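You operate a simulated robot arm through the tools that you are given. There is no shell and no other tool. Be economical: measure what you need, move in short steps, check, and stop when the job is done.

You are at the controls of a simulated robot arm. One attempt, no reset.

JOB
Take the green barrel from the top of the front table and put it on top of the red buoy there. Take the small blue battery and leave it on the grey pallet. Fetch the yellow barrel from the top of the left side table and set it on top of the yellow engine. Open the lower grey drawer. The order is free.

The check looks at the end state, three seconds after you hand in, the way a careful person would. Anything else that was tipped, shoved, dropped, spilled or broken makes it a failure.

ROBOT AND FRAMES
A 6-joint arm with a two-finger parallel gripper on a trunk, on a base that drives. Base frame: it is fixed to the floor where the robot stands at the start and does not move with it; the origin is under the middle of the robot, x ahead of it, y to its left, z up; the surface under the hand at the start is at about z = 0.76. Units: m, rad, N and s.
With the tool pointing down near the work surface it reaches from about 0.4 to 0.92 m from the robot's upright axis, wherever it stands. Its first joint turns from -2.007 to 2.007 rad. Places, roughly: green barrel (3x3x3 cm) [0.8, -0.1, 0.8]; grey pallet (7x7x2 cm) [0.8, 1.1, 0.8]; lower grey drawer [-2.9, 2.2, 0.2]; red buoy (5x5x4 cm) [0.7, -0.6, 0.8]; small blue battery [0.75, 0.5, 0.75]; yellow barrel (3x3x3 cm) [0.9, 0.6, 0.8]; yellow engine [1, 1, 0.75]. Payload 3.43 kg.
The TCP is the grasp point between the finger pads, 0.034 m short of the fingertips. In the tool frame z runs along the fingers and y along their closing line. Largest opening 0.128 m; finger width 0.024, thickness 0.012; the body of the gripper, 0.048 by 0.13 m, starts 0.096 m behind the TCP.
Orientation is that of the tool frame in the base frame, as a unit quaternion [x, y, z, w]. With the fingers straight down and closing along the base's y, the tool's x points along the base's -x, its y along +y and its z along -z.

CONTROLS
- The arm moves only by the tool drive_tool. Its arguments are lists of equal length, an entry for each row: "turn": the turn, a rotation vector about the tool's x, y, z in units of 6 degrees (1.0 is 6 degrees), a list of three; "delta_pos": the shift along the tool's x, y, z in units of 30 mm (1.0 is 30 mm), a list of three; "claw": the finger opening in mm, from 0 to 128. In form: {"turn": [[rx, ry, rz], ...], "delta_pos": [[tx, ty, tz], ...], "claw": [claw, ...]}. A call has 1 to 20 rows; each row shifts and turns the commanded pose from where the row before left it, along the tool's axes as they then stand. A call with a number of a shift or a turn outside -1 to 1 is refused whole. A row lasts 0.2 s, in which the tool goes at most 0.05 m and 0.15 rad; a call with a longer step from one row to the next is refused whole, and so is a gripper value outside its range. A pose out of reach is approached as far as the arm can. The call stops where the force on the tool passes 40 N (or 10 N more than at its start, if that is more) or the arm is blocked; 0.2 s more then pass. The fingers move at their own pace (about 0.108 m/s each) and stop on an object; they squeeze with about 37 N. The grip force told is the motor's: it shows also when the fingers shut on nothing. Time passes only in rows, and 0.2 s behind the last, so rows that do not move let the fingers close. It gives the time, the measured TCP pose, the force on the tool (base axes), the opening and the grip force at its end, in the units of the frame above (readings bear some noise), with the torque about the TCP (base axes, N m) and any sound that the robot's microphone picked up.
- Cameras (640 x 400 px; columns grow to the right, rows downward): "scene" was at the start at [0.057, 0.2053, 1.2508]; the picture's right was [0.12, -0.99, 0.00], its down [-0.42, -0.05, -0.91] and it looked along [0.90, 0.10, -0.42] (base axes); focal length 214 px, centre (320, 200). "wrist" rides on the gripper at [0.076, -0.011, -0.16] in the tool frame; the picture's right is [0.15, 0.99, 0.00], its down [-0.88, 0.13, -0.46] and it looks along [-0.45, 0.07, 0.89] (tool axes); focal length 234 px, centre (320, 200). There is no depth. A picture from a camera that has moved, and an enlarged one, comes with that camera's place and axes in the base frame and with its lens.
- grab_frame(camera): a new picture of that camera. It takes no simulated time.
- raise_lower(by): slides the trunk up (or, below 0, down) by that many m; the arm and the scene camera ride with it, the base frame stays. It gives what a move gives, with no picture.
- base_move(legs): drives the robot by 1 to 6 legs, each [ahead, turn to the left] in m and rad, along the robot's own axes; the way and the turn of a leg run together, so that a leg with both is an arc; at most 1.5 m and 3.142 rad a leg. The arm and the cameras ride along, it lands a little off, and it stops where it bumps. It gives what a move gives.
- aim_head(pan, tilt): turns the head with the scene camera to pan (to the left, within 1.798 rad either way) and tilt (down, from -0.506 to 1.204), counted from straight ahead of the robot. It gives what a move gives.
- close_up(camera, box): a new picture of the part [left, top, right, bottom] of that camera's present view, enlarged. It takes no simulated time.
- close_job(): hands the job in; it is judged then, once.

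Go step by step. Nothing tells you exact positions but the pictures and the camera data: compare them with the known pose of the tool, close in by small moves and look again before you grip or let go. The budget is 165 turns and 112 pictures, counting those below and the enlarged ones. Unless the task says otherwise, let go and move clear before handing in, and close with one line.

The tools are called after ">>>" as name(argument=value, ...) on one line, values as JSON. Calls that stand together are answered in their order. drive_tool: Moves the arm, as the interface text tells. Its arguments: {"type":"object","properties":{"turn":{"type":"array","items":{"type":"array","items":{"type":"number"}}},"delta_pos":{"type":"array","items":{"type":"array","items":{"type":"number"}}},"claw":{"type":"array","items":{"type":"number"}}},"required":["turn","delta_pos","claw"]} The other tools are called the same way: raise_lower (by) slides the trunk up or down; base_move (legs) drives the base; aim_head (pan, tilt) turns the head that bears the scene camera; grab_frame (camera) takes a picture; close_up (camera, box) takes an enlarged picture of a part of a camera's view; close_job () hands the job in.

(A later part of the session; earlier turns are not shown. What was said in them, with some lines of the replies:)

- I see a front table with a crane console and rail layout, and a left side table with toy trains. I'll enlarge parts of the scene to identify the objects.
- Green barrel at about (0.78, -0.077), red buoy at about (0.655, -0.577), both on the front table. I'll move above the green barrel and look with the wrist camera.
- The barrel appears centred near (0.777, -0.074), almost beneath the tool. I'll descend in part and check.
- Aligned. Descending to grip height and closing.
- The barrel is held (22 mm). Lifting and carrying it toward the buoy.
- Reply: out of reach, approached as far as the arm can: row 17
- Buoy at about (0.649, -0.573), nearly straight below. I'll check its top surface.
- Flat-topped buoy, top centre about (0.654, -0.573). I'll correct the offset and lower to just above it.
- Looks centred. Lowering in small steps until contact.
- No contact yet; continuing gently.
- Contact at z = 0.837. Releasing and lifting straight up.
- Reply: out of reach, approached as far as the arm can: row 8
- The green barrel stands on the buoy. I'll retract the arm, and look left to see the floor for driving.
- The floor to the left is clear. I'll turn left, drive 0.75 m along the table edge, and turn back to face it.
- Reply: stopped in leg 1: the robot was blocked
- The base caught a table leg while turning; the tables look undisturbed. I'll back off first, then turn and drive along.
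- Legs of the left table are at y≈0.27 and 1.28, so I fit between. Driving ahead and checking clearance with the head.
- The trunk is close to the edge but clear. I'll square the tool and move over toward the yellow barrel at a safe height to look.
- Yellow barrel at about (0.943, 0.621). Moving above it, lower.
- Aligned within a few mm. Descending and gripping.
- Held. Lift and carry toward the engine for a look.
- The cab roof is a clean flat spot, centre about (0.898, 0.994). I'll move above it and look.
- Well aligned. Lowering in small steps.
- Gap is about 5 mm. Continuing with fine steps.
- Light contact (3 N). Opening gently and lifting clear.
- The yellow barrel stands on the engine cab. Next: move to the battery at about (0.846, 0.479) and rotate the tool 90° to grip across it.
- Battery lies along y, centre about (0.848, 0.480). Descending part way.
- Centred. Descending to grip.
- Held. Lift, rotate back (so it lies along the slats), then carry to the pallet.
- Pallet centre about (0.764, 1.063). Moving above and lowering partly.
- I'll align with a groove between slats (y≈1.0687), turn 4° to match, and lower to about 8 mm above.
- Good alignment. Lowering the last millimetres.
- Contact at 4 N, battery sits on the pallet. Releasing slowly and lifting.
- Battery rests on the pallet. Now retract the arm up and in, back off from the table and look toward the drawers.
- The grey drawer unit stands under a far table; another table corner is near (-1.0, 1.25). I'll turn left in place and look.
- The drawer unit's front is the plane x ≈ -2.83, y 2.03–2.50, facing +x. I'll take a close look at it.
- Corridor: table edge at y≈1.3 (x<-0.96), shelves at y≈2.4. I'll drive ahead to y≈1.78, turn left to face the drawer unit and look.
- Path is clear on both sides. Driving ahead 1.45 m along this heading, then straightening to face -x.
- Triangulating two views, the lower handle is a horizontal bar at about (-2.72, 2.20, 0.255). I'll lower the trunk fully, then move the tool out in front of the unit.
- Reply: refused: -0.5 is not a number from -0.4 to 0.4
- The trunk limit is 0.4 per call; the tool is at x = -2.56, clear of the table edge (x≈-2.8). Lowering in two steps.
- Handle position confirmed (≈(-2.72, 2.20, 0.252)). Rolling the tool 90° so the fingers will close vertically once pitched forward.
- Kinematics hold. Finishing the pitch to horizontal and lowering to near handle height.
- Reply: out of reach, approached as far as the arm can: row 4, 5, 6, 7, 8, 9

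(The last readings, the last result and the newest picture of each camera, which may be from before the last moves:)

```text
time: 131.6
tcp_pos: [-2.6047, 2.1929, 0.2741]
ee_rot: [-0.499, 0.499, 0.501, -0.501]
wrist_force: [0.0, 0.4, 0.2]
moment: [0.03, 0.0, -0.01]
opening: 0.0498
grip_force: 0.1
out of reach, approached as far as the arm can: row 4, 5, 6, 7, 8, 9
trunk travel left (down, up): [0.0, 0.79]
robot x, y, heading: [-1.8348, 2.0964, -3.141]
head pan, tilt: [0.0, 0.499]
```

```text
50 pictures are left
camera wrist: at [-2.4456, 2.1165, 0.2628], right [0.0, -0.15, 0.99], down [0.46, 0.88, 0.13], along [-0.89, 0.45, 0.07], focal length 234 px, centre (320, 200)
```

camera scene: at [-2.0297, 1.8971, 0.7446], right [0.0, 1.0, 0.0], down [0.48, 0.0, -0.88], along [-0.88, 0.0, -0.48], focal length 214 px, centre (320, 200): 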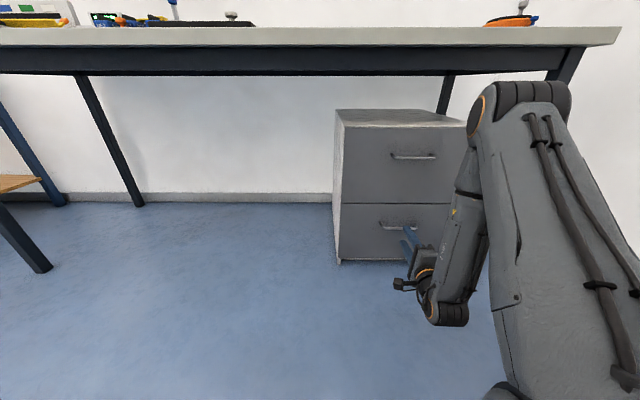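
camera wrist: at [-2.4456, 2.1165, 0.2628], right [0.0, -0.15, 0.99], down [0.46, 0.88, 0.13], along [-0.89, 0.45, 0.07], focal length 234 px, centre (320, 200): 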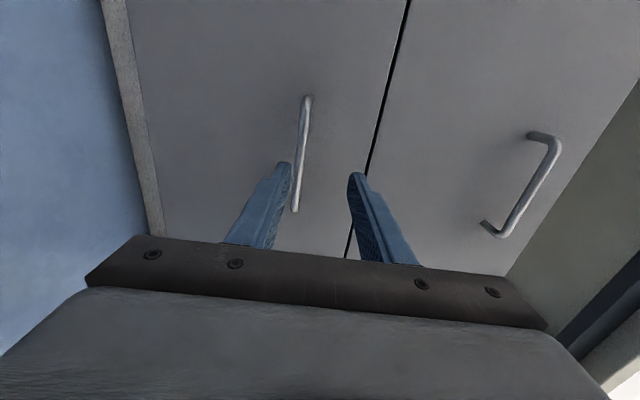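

Bar is at about z=0.253, y=2.199. Aligning and advancing partway.

>>> drive_tool(turn=[[0, 0, 0], [0, 0, 0], [0, 0, 0]], delta_pos=[[-0.2, -0.7, 0], [0, 0, 0.8], [0, 0, 0.8]], claw=[50, 50, 50])

>>> grab_frame(camera="wrist")

>>> close_up(camera="scene", box=[320, 100, 640, 300])

```text
time: 132.4
tcp_pos: [-2.6522, 2.1974, 0.2525]
ee_rot: [-0.5, 0.5, 0.5, -0.5]
wrist_force: [0.4, -0.2, 0.9]
moment: [-0.04, -0.03, -0.01]
opening: 0.05
grip_force: 0.0
trunk travel left (down, up): [0.0, 0.79]
robot x, y, heading: [-1.8305, 2.0938, -3.139]
head pan, tilt: [0.0, 0.499]
```

```text
49 pictures are left
camera wrist: at [-2.4936, 2.1227, 0.2419], right [0.0, -0.15, 0.99], down [0.46, 0.88, 0.13], along [-0.89, 0.45, 0.07], focal length 234 px, centre (320, 200)
```

wrist: 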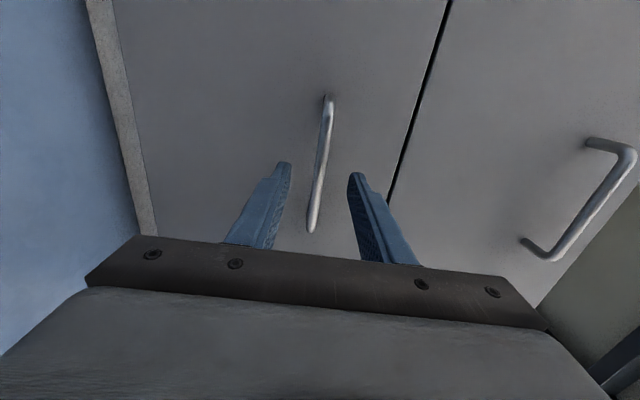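

```text
2.00 times, centred on (480, 200) of scene
camera zoom: at [-2.0297, 1.8971, 0.7446], right [0.0, 1.0, 0.0], down [0.48, 0.0, -0.88], along [-0.88, 0.0, -0.48], focal length 429 px, centre (0, 200)
```

zoom: 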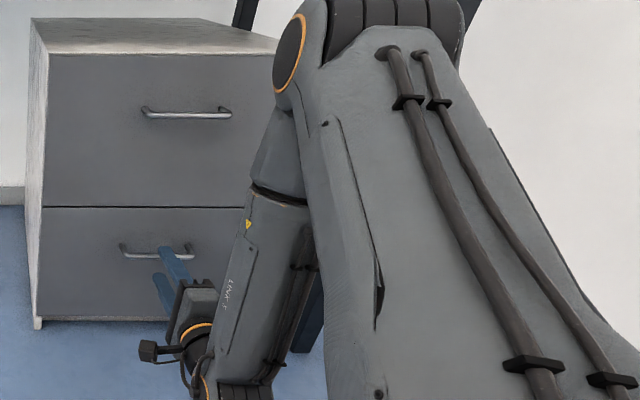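

Bar at x≈-2.724, drawer face at x≈-2.763. Advancing so the bar sits between the pads, then closing.

>>> drive_tool(turn=[[0, 0, 0], [0, 0, 0], [0, 0, 0]], delta_pos=[[0, 0, 0.7], [0, 0, 0.65], [0, 0, 0.6]], claw=[50, 50, 50])

>>> grab_frame(camera="wrist")

```text
time: 133.2
tcp_pos: [-2.7046, 2.2015, 0.2518]
ee_rot: [0.503, -0.498, -0.497, 0.502]
wrist_force: [6.7, 0.1, 3.1]
moment: [0.05, 0.29, -0.07]
opening: 0.0519
grip_force: 1.5
out of reach, approached as far as the arm can: row 3
trunk travel left (down, up): [0.0, 0.79]
robot x, y, heading: [-1.8303, 2.0939, -3.138]
head pan, tilt: [0.0, 0.499]
stopped in row 3: the force on the tool passed its limit at 63 N (the readings are from after the stop); the commanded pose is now the measured one
```

```text
47 pictures are left
camera wrist: at [-2.5452, 2.1285, 0.2415], right [0.0, -0.15, 0.99], down [0.45, 0.89, 0.13], along [-0.9, 0.44, 0.06], focal length 234 px, centre (320, 200)
```

wrist: 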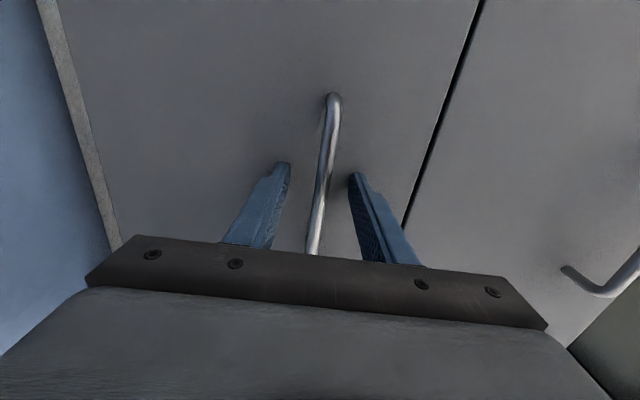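

The fingertips met the drawer face; the bar is between the fingers. Backing off 3 mm and closing.

>>> drive_tool(turn=[[0, 0, 0], [0, 0, 0], [0, 0, 0], [0, 0, 0], [0, 0, 0]], delta_pos=[[0, 0, -0.12], [0, 0, 0], [0, 0, 0], [0, 0, 0], [0, 0, 0]], claw=[50, 30, 0, 0, 0])

>>> grab_frame(camera="wrist")

```text
time: 134.4
tcp_pos: [-2.7033, 2.2018, 0.2531]
ee_rot: [0.504, -0.496, -0.497, 0.503]
wrist_force: [0.4, 0.1, 3.4]
moment: [0.04, 0.0, 0.03]
opening: 0.0106
grip_force: 44.9
trunk travel left (down, up): [0.0, 0.79]
robot x, y, heading: [-1.8302, 2.092, -3.136]
head pan, tilt: [0.0, 0.499]
```

```text
46 pictures are left
camera wrist: at [-2.5422, 2.1285, 0.2417], right [0.0, -0.15, 0.99], down [0.45, 0.89, 0.13], along [-0.9, 0.44, 0.07], focal length 234 px, centre (320, 200)
```

wrist: 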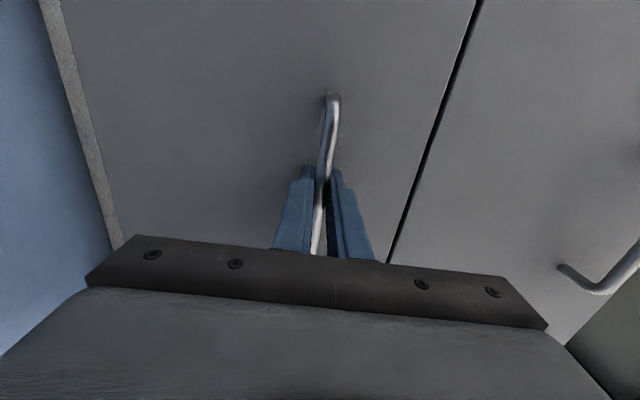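

Bar gripped (10.6 mm). Pulling straight back slowly.

>>> drive_tool(turn=[[0, 0, 0], [0, 0, 0], [0, 0, 0], [0, 0, 0]], delta_pos=[[0, 0, -0.4], [0, 0, -0.5], [0, 0, -0.5], [0, 0, -0.5]], claw=[0, 0, 0, 0])

>>> grab_frame(camera="wrist")

```text
time: 135.4
tcp_pos: [-2.6453, 2.2017, 0.2523]
ee_rot: [0.504, -0.496, -0.496, 0.504]
wrist_force: [-0.2, -20.2, 5.9]
moment: [0.02, -0.05, -1.08]
opening: 0.0107
grip_force: 44.4
trunk travel left (down, up): [0.0, 0.79]
robot x, y, heading: [-1.8293, 2.0927, -3.137]
head pan, tilt: [0.0, 0.499]
```

```text
45 pictures are left
camera wrist: at [-2.4844, 2.1289, 0.2417], right [0.0, -0.15, 0.99], down [0.44, 0.89, 0.13], along [-0.9, 0.44, 0.07], focal length 234 px, centre (320, 200)
```

wrist: 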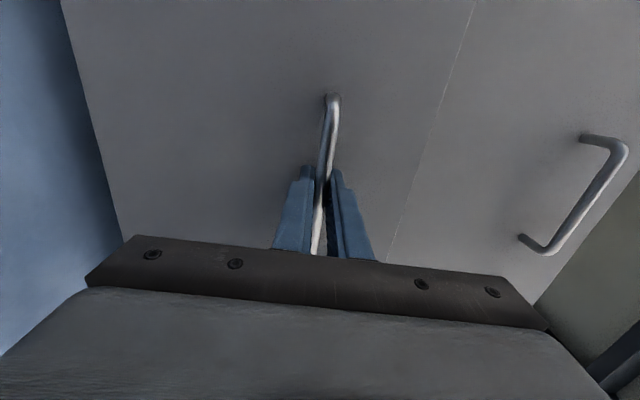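

Drawer is coming. I'll relieve the sideways force with a tiny shift and continue pulling.

>>> drive_tool(turn=[[0, 0, 0], [0, 0, 0], [0, 0, 0], [0, 0, 0], [0, 0, 0]], delta_pos=[[0.035, 0, -0.5], [0.01, 0, -0.6], [0.01, 0, -0.6], [0.01, 0, -0.6], [0.01, 0, -0.6]], claw=[0, 0, 0, 0, 0])

>>> grab_frame(camera="scene")

```text
time: 136.6
tcp_pos: [-2.5583, 2.2026, 0.2523]
ee_rot: [0.503, -0.498, -0.496, 0.503]
wrist_force: [-0.9, -19.5, 15.9]
moment: [0.0, -0.02, 0.57]
opening: 0.0103
grip_force: 44.5
trunk travel left (down, up): [0.0, 0.79]
robot x, y, heading: [-1.8283, 2.0892, -3.137]
head pan, tilt: [0.0, 0.499]
```

```text
44 pictures are left
camera scene: at [-2.0292, 1.8968, 0.7447], right [0.0, 1.0, 0.0], down [0.48, 0.0, -0.88], along [-0.88, 0.0, -0.48], focal length 214 px, centre (320, 200)
```

scene: 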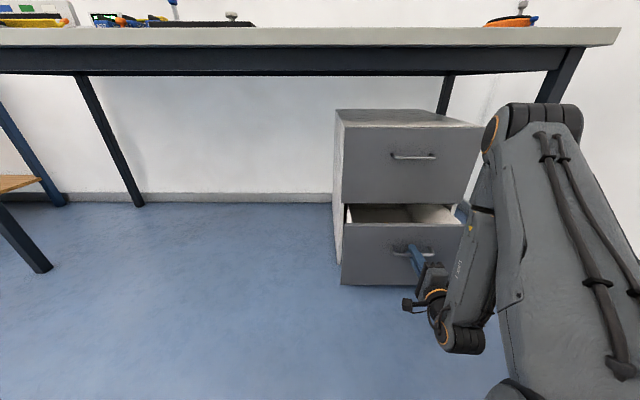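

Drawer is open about 14 cm. I'll relieve the side load and use the base to pull further.

>>> drive_tool(turn=[[0, 0, 0], [0, 0, 0]], delta_pos=[[0.05, 0.03, 0], [0, 0, 0]], claw=[0, 0])

>>> base_move(legs=[[-0.08, 0]])

>>> grab_frame(camera="scene")

```text
time: 137.2
tcp_pos: [-2.5581, 2.2011, 0.2532]
ee_rot: [0.504, -0.499, -0.497, 0.5]
wrist_force: [0.9, -0.7, 4.2]
moment: [-0.01, -0.03, 1.07]
opening: 0.0107
grip_force: 44.5
trunk travel left (down, up): [0.0, 0.79]
robot x, y, heading: [-1.8323, 2.0916, -3.142]
head pan, tilt: [0.0, 0.499]
```

```text
time: 138.3
tcp_pos: [-2.4776, 2.2011, 0.2529]
ee_rot: [0.503, -0.498, -0.497, 0.502]
wrist_force: [0.6, 16.3, -4.6]
moment: [-0.06, 0.01, 1.27]
opening: 0.0107
grip_force: 44.1
trunk travel left (down, up): [0.0, 0.79]
robot x, y, heading: [-1.7507, 2.0964, -3.139]
head pan, tilt: [0.0, 0.499]
```

```text
43 pictures are left
camera scene: at [-1.9493, 1.8978, 0.7445], right [0.0, 1.0, 0.0], down [0.48, 0.0, -0.88], along [-0.88, 0.0, -0.48], focal length 214 px, centre (320, 200)
```

scene: 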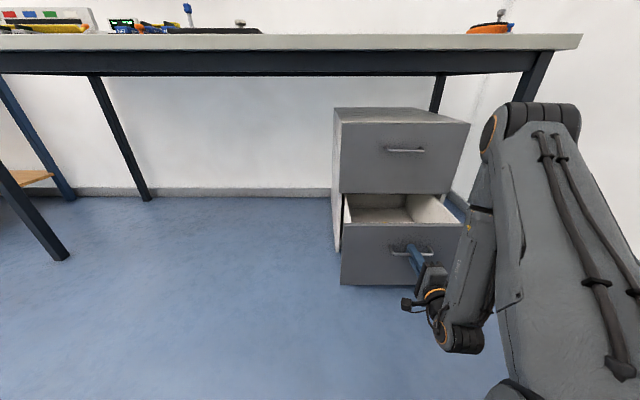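

Open about 22 cm and moving freely. One more pull of 7 cm.

>>> base_move(legs=[[-0.07, 0]])

>>> grab_frame(camera="scene")

```text
time: 139.3
tcp_pos: [-2.4072, 2.1996, 0.2525]
ee_rot: [0.503, -0.498, -0.497, 0.502]
wrist_force: [-0.6, -2.2, -2.3]
moment: [0.0, 0.02, -0.21]
opening: 0.0109
grip_force: 44.6
trunk travel left (down, up): [0.0, 0.79]
robot x, y, heading: [-1.6809, 2.0967, -3.136]
head pan, tilt: [0.0, 0.499]
```

```text
42 pictures are left
camera scene: at [-1.8787, 1.8977, 0.7446], right [0.0, 1.0, 0.0], down [0.48, 0.0, -0.88], along [-0.88, 0.0, -0.48], focal length 214 px, centre (320, 200)
```

scene: 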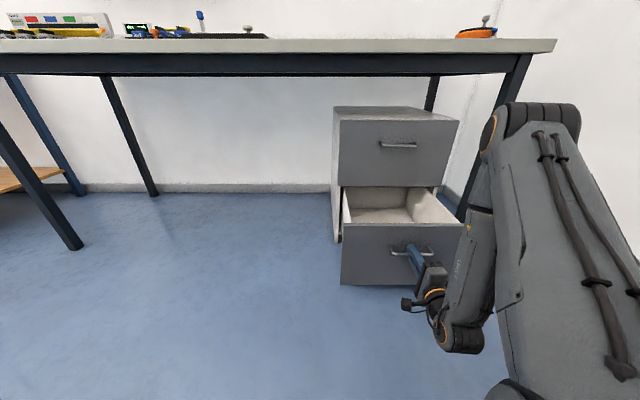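

Open ~30 cm. I'll try a force-guarded arm pull to see if the end stop is near.

>>> drive_tool(turn=[[0, 0, 0], [0, 0, 0], [0, 0, 0], [0, 0, 0], [0, 0, 0]], delta_pos=[[0.01, 0, -0.3], [0.01, 0, -0.4], [0.01, 0, -0.4], [0.01, 0, -0.4], [0.01, 0, -0.4]], claw=[0, 0, 0, 0, 0])

>>> grab_frame(camera="wrist")

```text
time: 140.5
tcp_pos: [-2.3493, 2.2008, 0.2528]
ee_rot: [0.504, -0.499, -0.496, 0.501]
wrist_force: [-1.5, 9.2, -9.5]
moment: [-0.16, 0.02, 0.05]
opening: 0.0107
grip_force: 44.7
trunk travel left (down, up): [0.0, 0.79]
robot x, y, heading: [-1.6806, 2.0936, -3.14]
head pan, tilt: [0.0, 0.499]
```

```text
41 pictures are left
camera wrist: at [-2.1896, 2.1265, 0.242], right [0.0, -0.15, 0.99], down [0.45, 0.88, 0.13], along [-0.89, 0.44, 0.06], focal length 234 px, centre (320, 200)
```

wrist: 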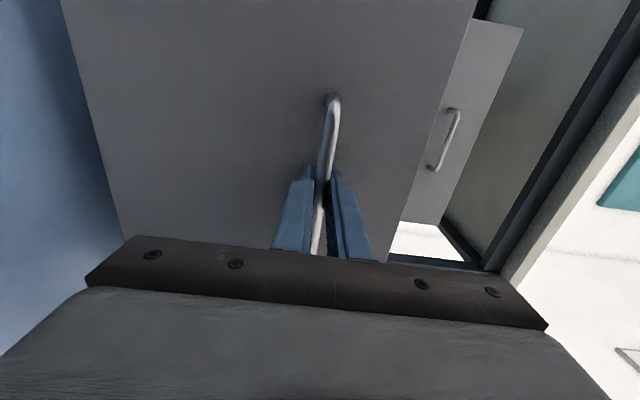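

Open about 35 cm, plenty. Releasing the bar and backing away with the base.

>>> drive_tool(turn=[[0, 0, 0], [0, 0, 0], [0, 0, 0]], delta_pos=[[0, 0, 0], [0, 0, 0], [0, 0, 0]], claw=[30, 50, 50])

>>> base_move(legs=[[-0.2, 0]])

>>> grab_frame(camera="scene")

```text
time: 141.3
tcp_pos: [-2.3494, 2.1994, 0.253]
ee_rot: [0.503, -0.497, -0.497, 0.503]
wrist_force: [-1.2, 0.3, 0.4]
moment: [0.0, -0.02, -0.01]
opening: 0.0503
grip_force: 0.1
trunk travel left (down, up): [0.0, 0.79]
robot x, y, heading: [-1.6825, 2.0915, -3.143]
head pan, tilt: [0.0, 0.499]
```

```text
time: 142.9
tcp_pos: [-2.1478, 2.1995, 0.2538]
ee_rot: [0.504, -0.497, -0.497, 0.502]
wrist_force: [-0.4, 0.8, 1.0]
moment: [-0.03, -0.02, -0.02]
opening: 0.05
grip_force: 0.1
trunk travel left (down, up): [0.0, 0.79]
robot x, y, heading: [-1.481, 2.0914, -3.138]
head pan, tilt: [0.0, 0.499]
```

```text
40 pictures are left
camera scene: at [-1.6763, 1.898, 0.7446], right [0.0, 1.0, 0.0], down [0.48, 0.0, -0.88], along [-0.88, 0.0, -0.48], focal length 214 px, centre (320, 200)
```

scene: 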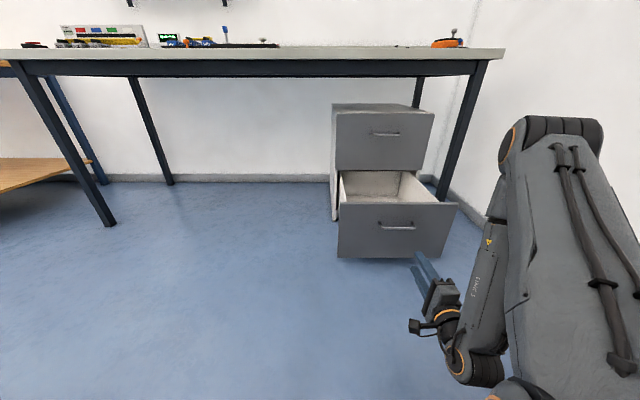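

The lower drawer is open and the gripper is clear. I'll back out along the corridor and check the front table once more, since the base brushed a table leg earlier.

>>> raise_lower(by=0.4)

>>> raise_lower(by=0.35)

>>> base_move(legs=[[-0.6, -0.3], [-0.4, 0], [0, 0.75]])

>>> aim_head(pan=1.75, tilt=0.35)

>>> grab_frame(camera="scene")

```text
time: 146.8
tcp_pos: [-2.1469, 2.1998, 0.6529]
ee_rot: [0.504, -0.497, -0.497, 0.502]
wrist_force: [-0.1, 0.7, 0.0]
moment: [-0.02, 0.0, 0.02]
opening: 0.0502
grip_force: 0.1
trunk travel left (down, up): [-0.4, 0.39]
robot x, y, heading: [-1.4809, 2.0909, -3.137]
head pan, tilt: [0.0, 0.499]
```

```text
time: 150.2
tcp_pos: [-2.1465, 2.2002, 1.0034]
ee_rot: [0.504, -0.496, -0.496, 0.504]
wrist_force: [0.3, 0.4, 0.6]
moment: [-0.02, 0.02, 0.02]
opening: 0.0499
grip_force: 0.0
trunk travel left (down, up): [-0.75, 0.04]
robot x, y, heading: [-1.4792, 2.0926, -3.14]
head pan, tilt: [0.0, 0.499]
```

```text
time: 157.6
tcp_pos: [-1.154, 1.6956, 1.0019]
ee_rot: [0.6, -0.374, -0.373, 0.6]
wrist_force: [-0.3, -0.3, -1.3]
moment: [-0.01, -0.02, -0.02]
opening: 0.0502
grip_force: 0.1
trunk travel left (down, up): [-0.75, 0.04]
robot x, y, heading: [-0.5056, 1.8858, -2.697]
head pan, tilt: [0.0, 0.499]
```

```text
time: 159.4
tcp_pos: [-1.1547, 1.696, 1.003]
ee_rot: [0.601, -0.374, -0.374, 0.599]
wrist_force: [-0.5, 0.3, -0.7]
moment: [-0.04, 0.0, -0.02]
opening: 0.0499
grip_force: 0.1
trunk travel left (down, up): [-0.75, 0.04]
robot x, y, heading: [-0.5045, 1.8832, -2.697]
head pan, tilt: [1.751, 0.351]
```

```text
39 pictures are left
camera scene: at [-0.2751, 1.676, 1.5083], right [-0.81, -0.58, 0.0], down [-0.2, 0.28, -0.94], along [0.55, -0.76, -0.34], focal length 214 px, centre (320, 200)
```

scene: 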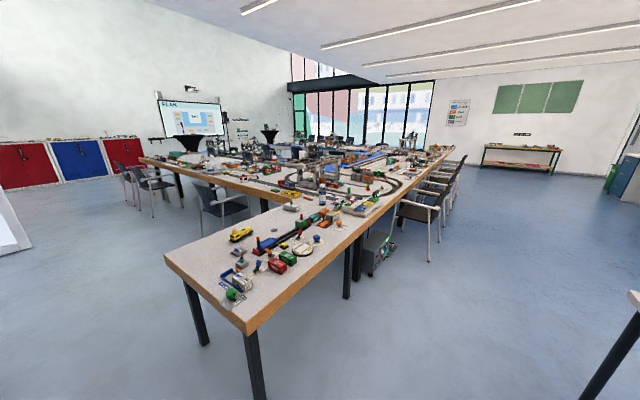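

>>> close_up(camera="scene", box=[340, 170, 396, 205])

>>> close_up(camera="scene", box=[216, 190, 376, 290])

```text
11.43 times, centred on (368, 188) of scene
camera zoom: at [-0.2751, 1.676, 1.5083], right [-0.81, -0.58, 0.0], down [-0.2, 0.28, -0.94], along [0.55, -0.76, -0.34], focal length 2451 px, centre (-229, 343)
```

zoom: 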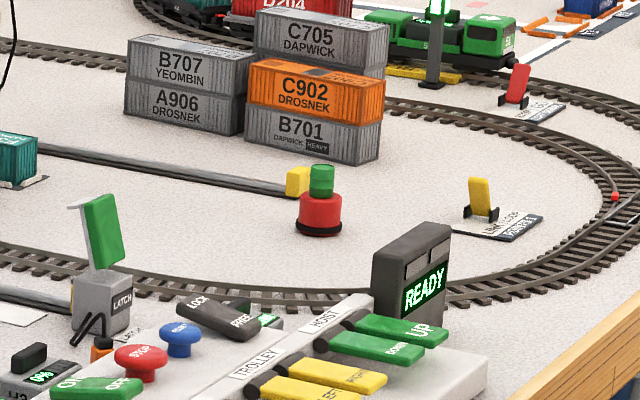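

```text
4.00 times, centred on (296, 240) of scene
camera zoom: at [-0.2751, 1.676, 1.5083], right [-0.81, -0.58, 0.0], down [-0.2, 0.28, -0.94], along [0.55, -0.76, -0.34], focal length 858 px, centre (416, 40)
```

zoom: 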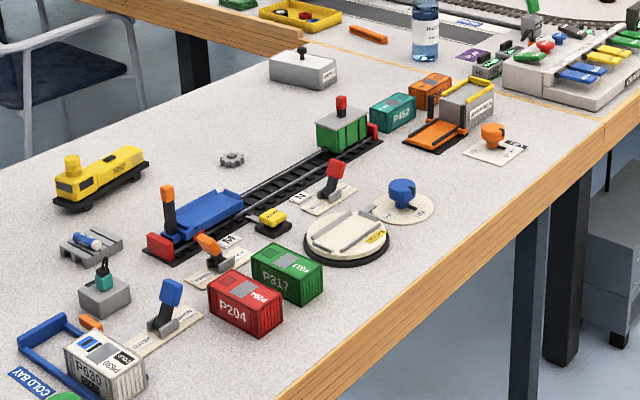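

The green barrel is on the buoy, the yellow barrel is on the engine, the battery is on the pallet, and the drawer is open. Nothing else looks disturbed, so I'm handing in.

>>> close_job()

```text
The job is handed in.
```

All four tasks are done and handed in: the green barrel is on the red buoy, the battery is on the grey pallet, the yellow barrel is on the yellow engine's cab, and the lower grey drawer is open about 35 cm. While turning, the base was blocked once, apparently by a table leg; pictures of both tables afterwards showed nothing out of place.
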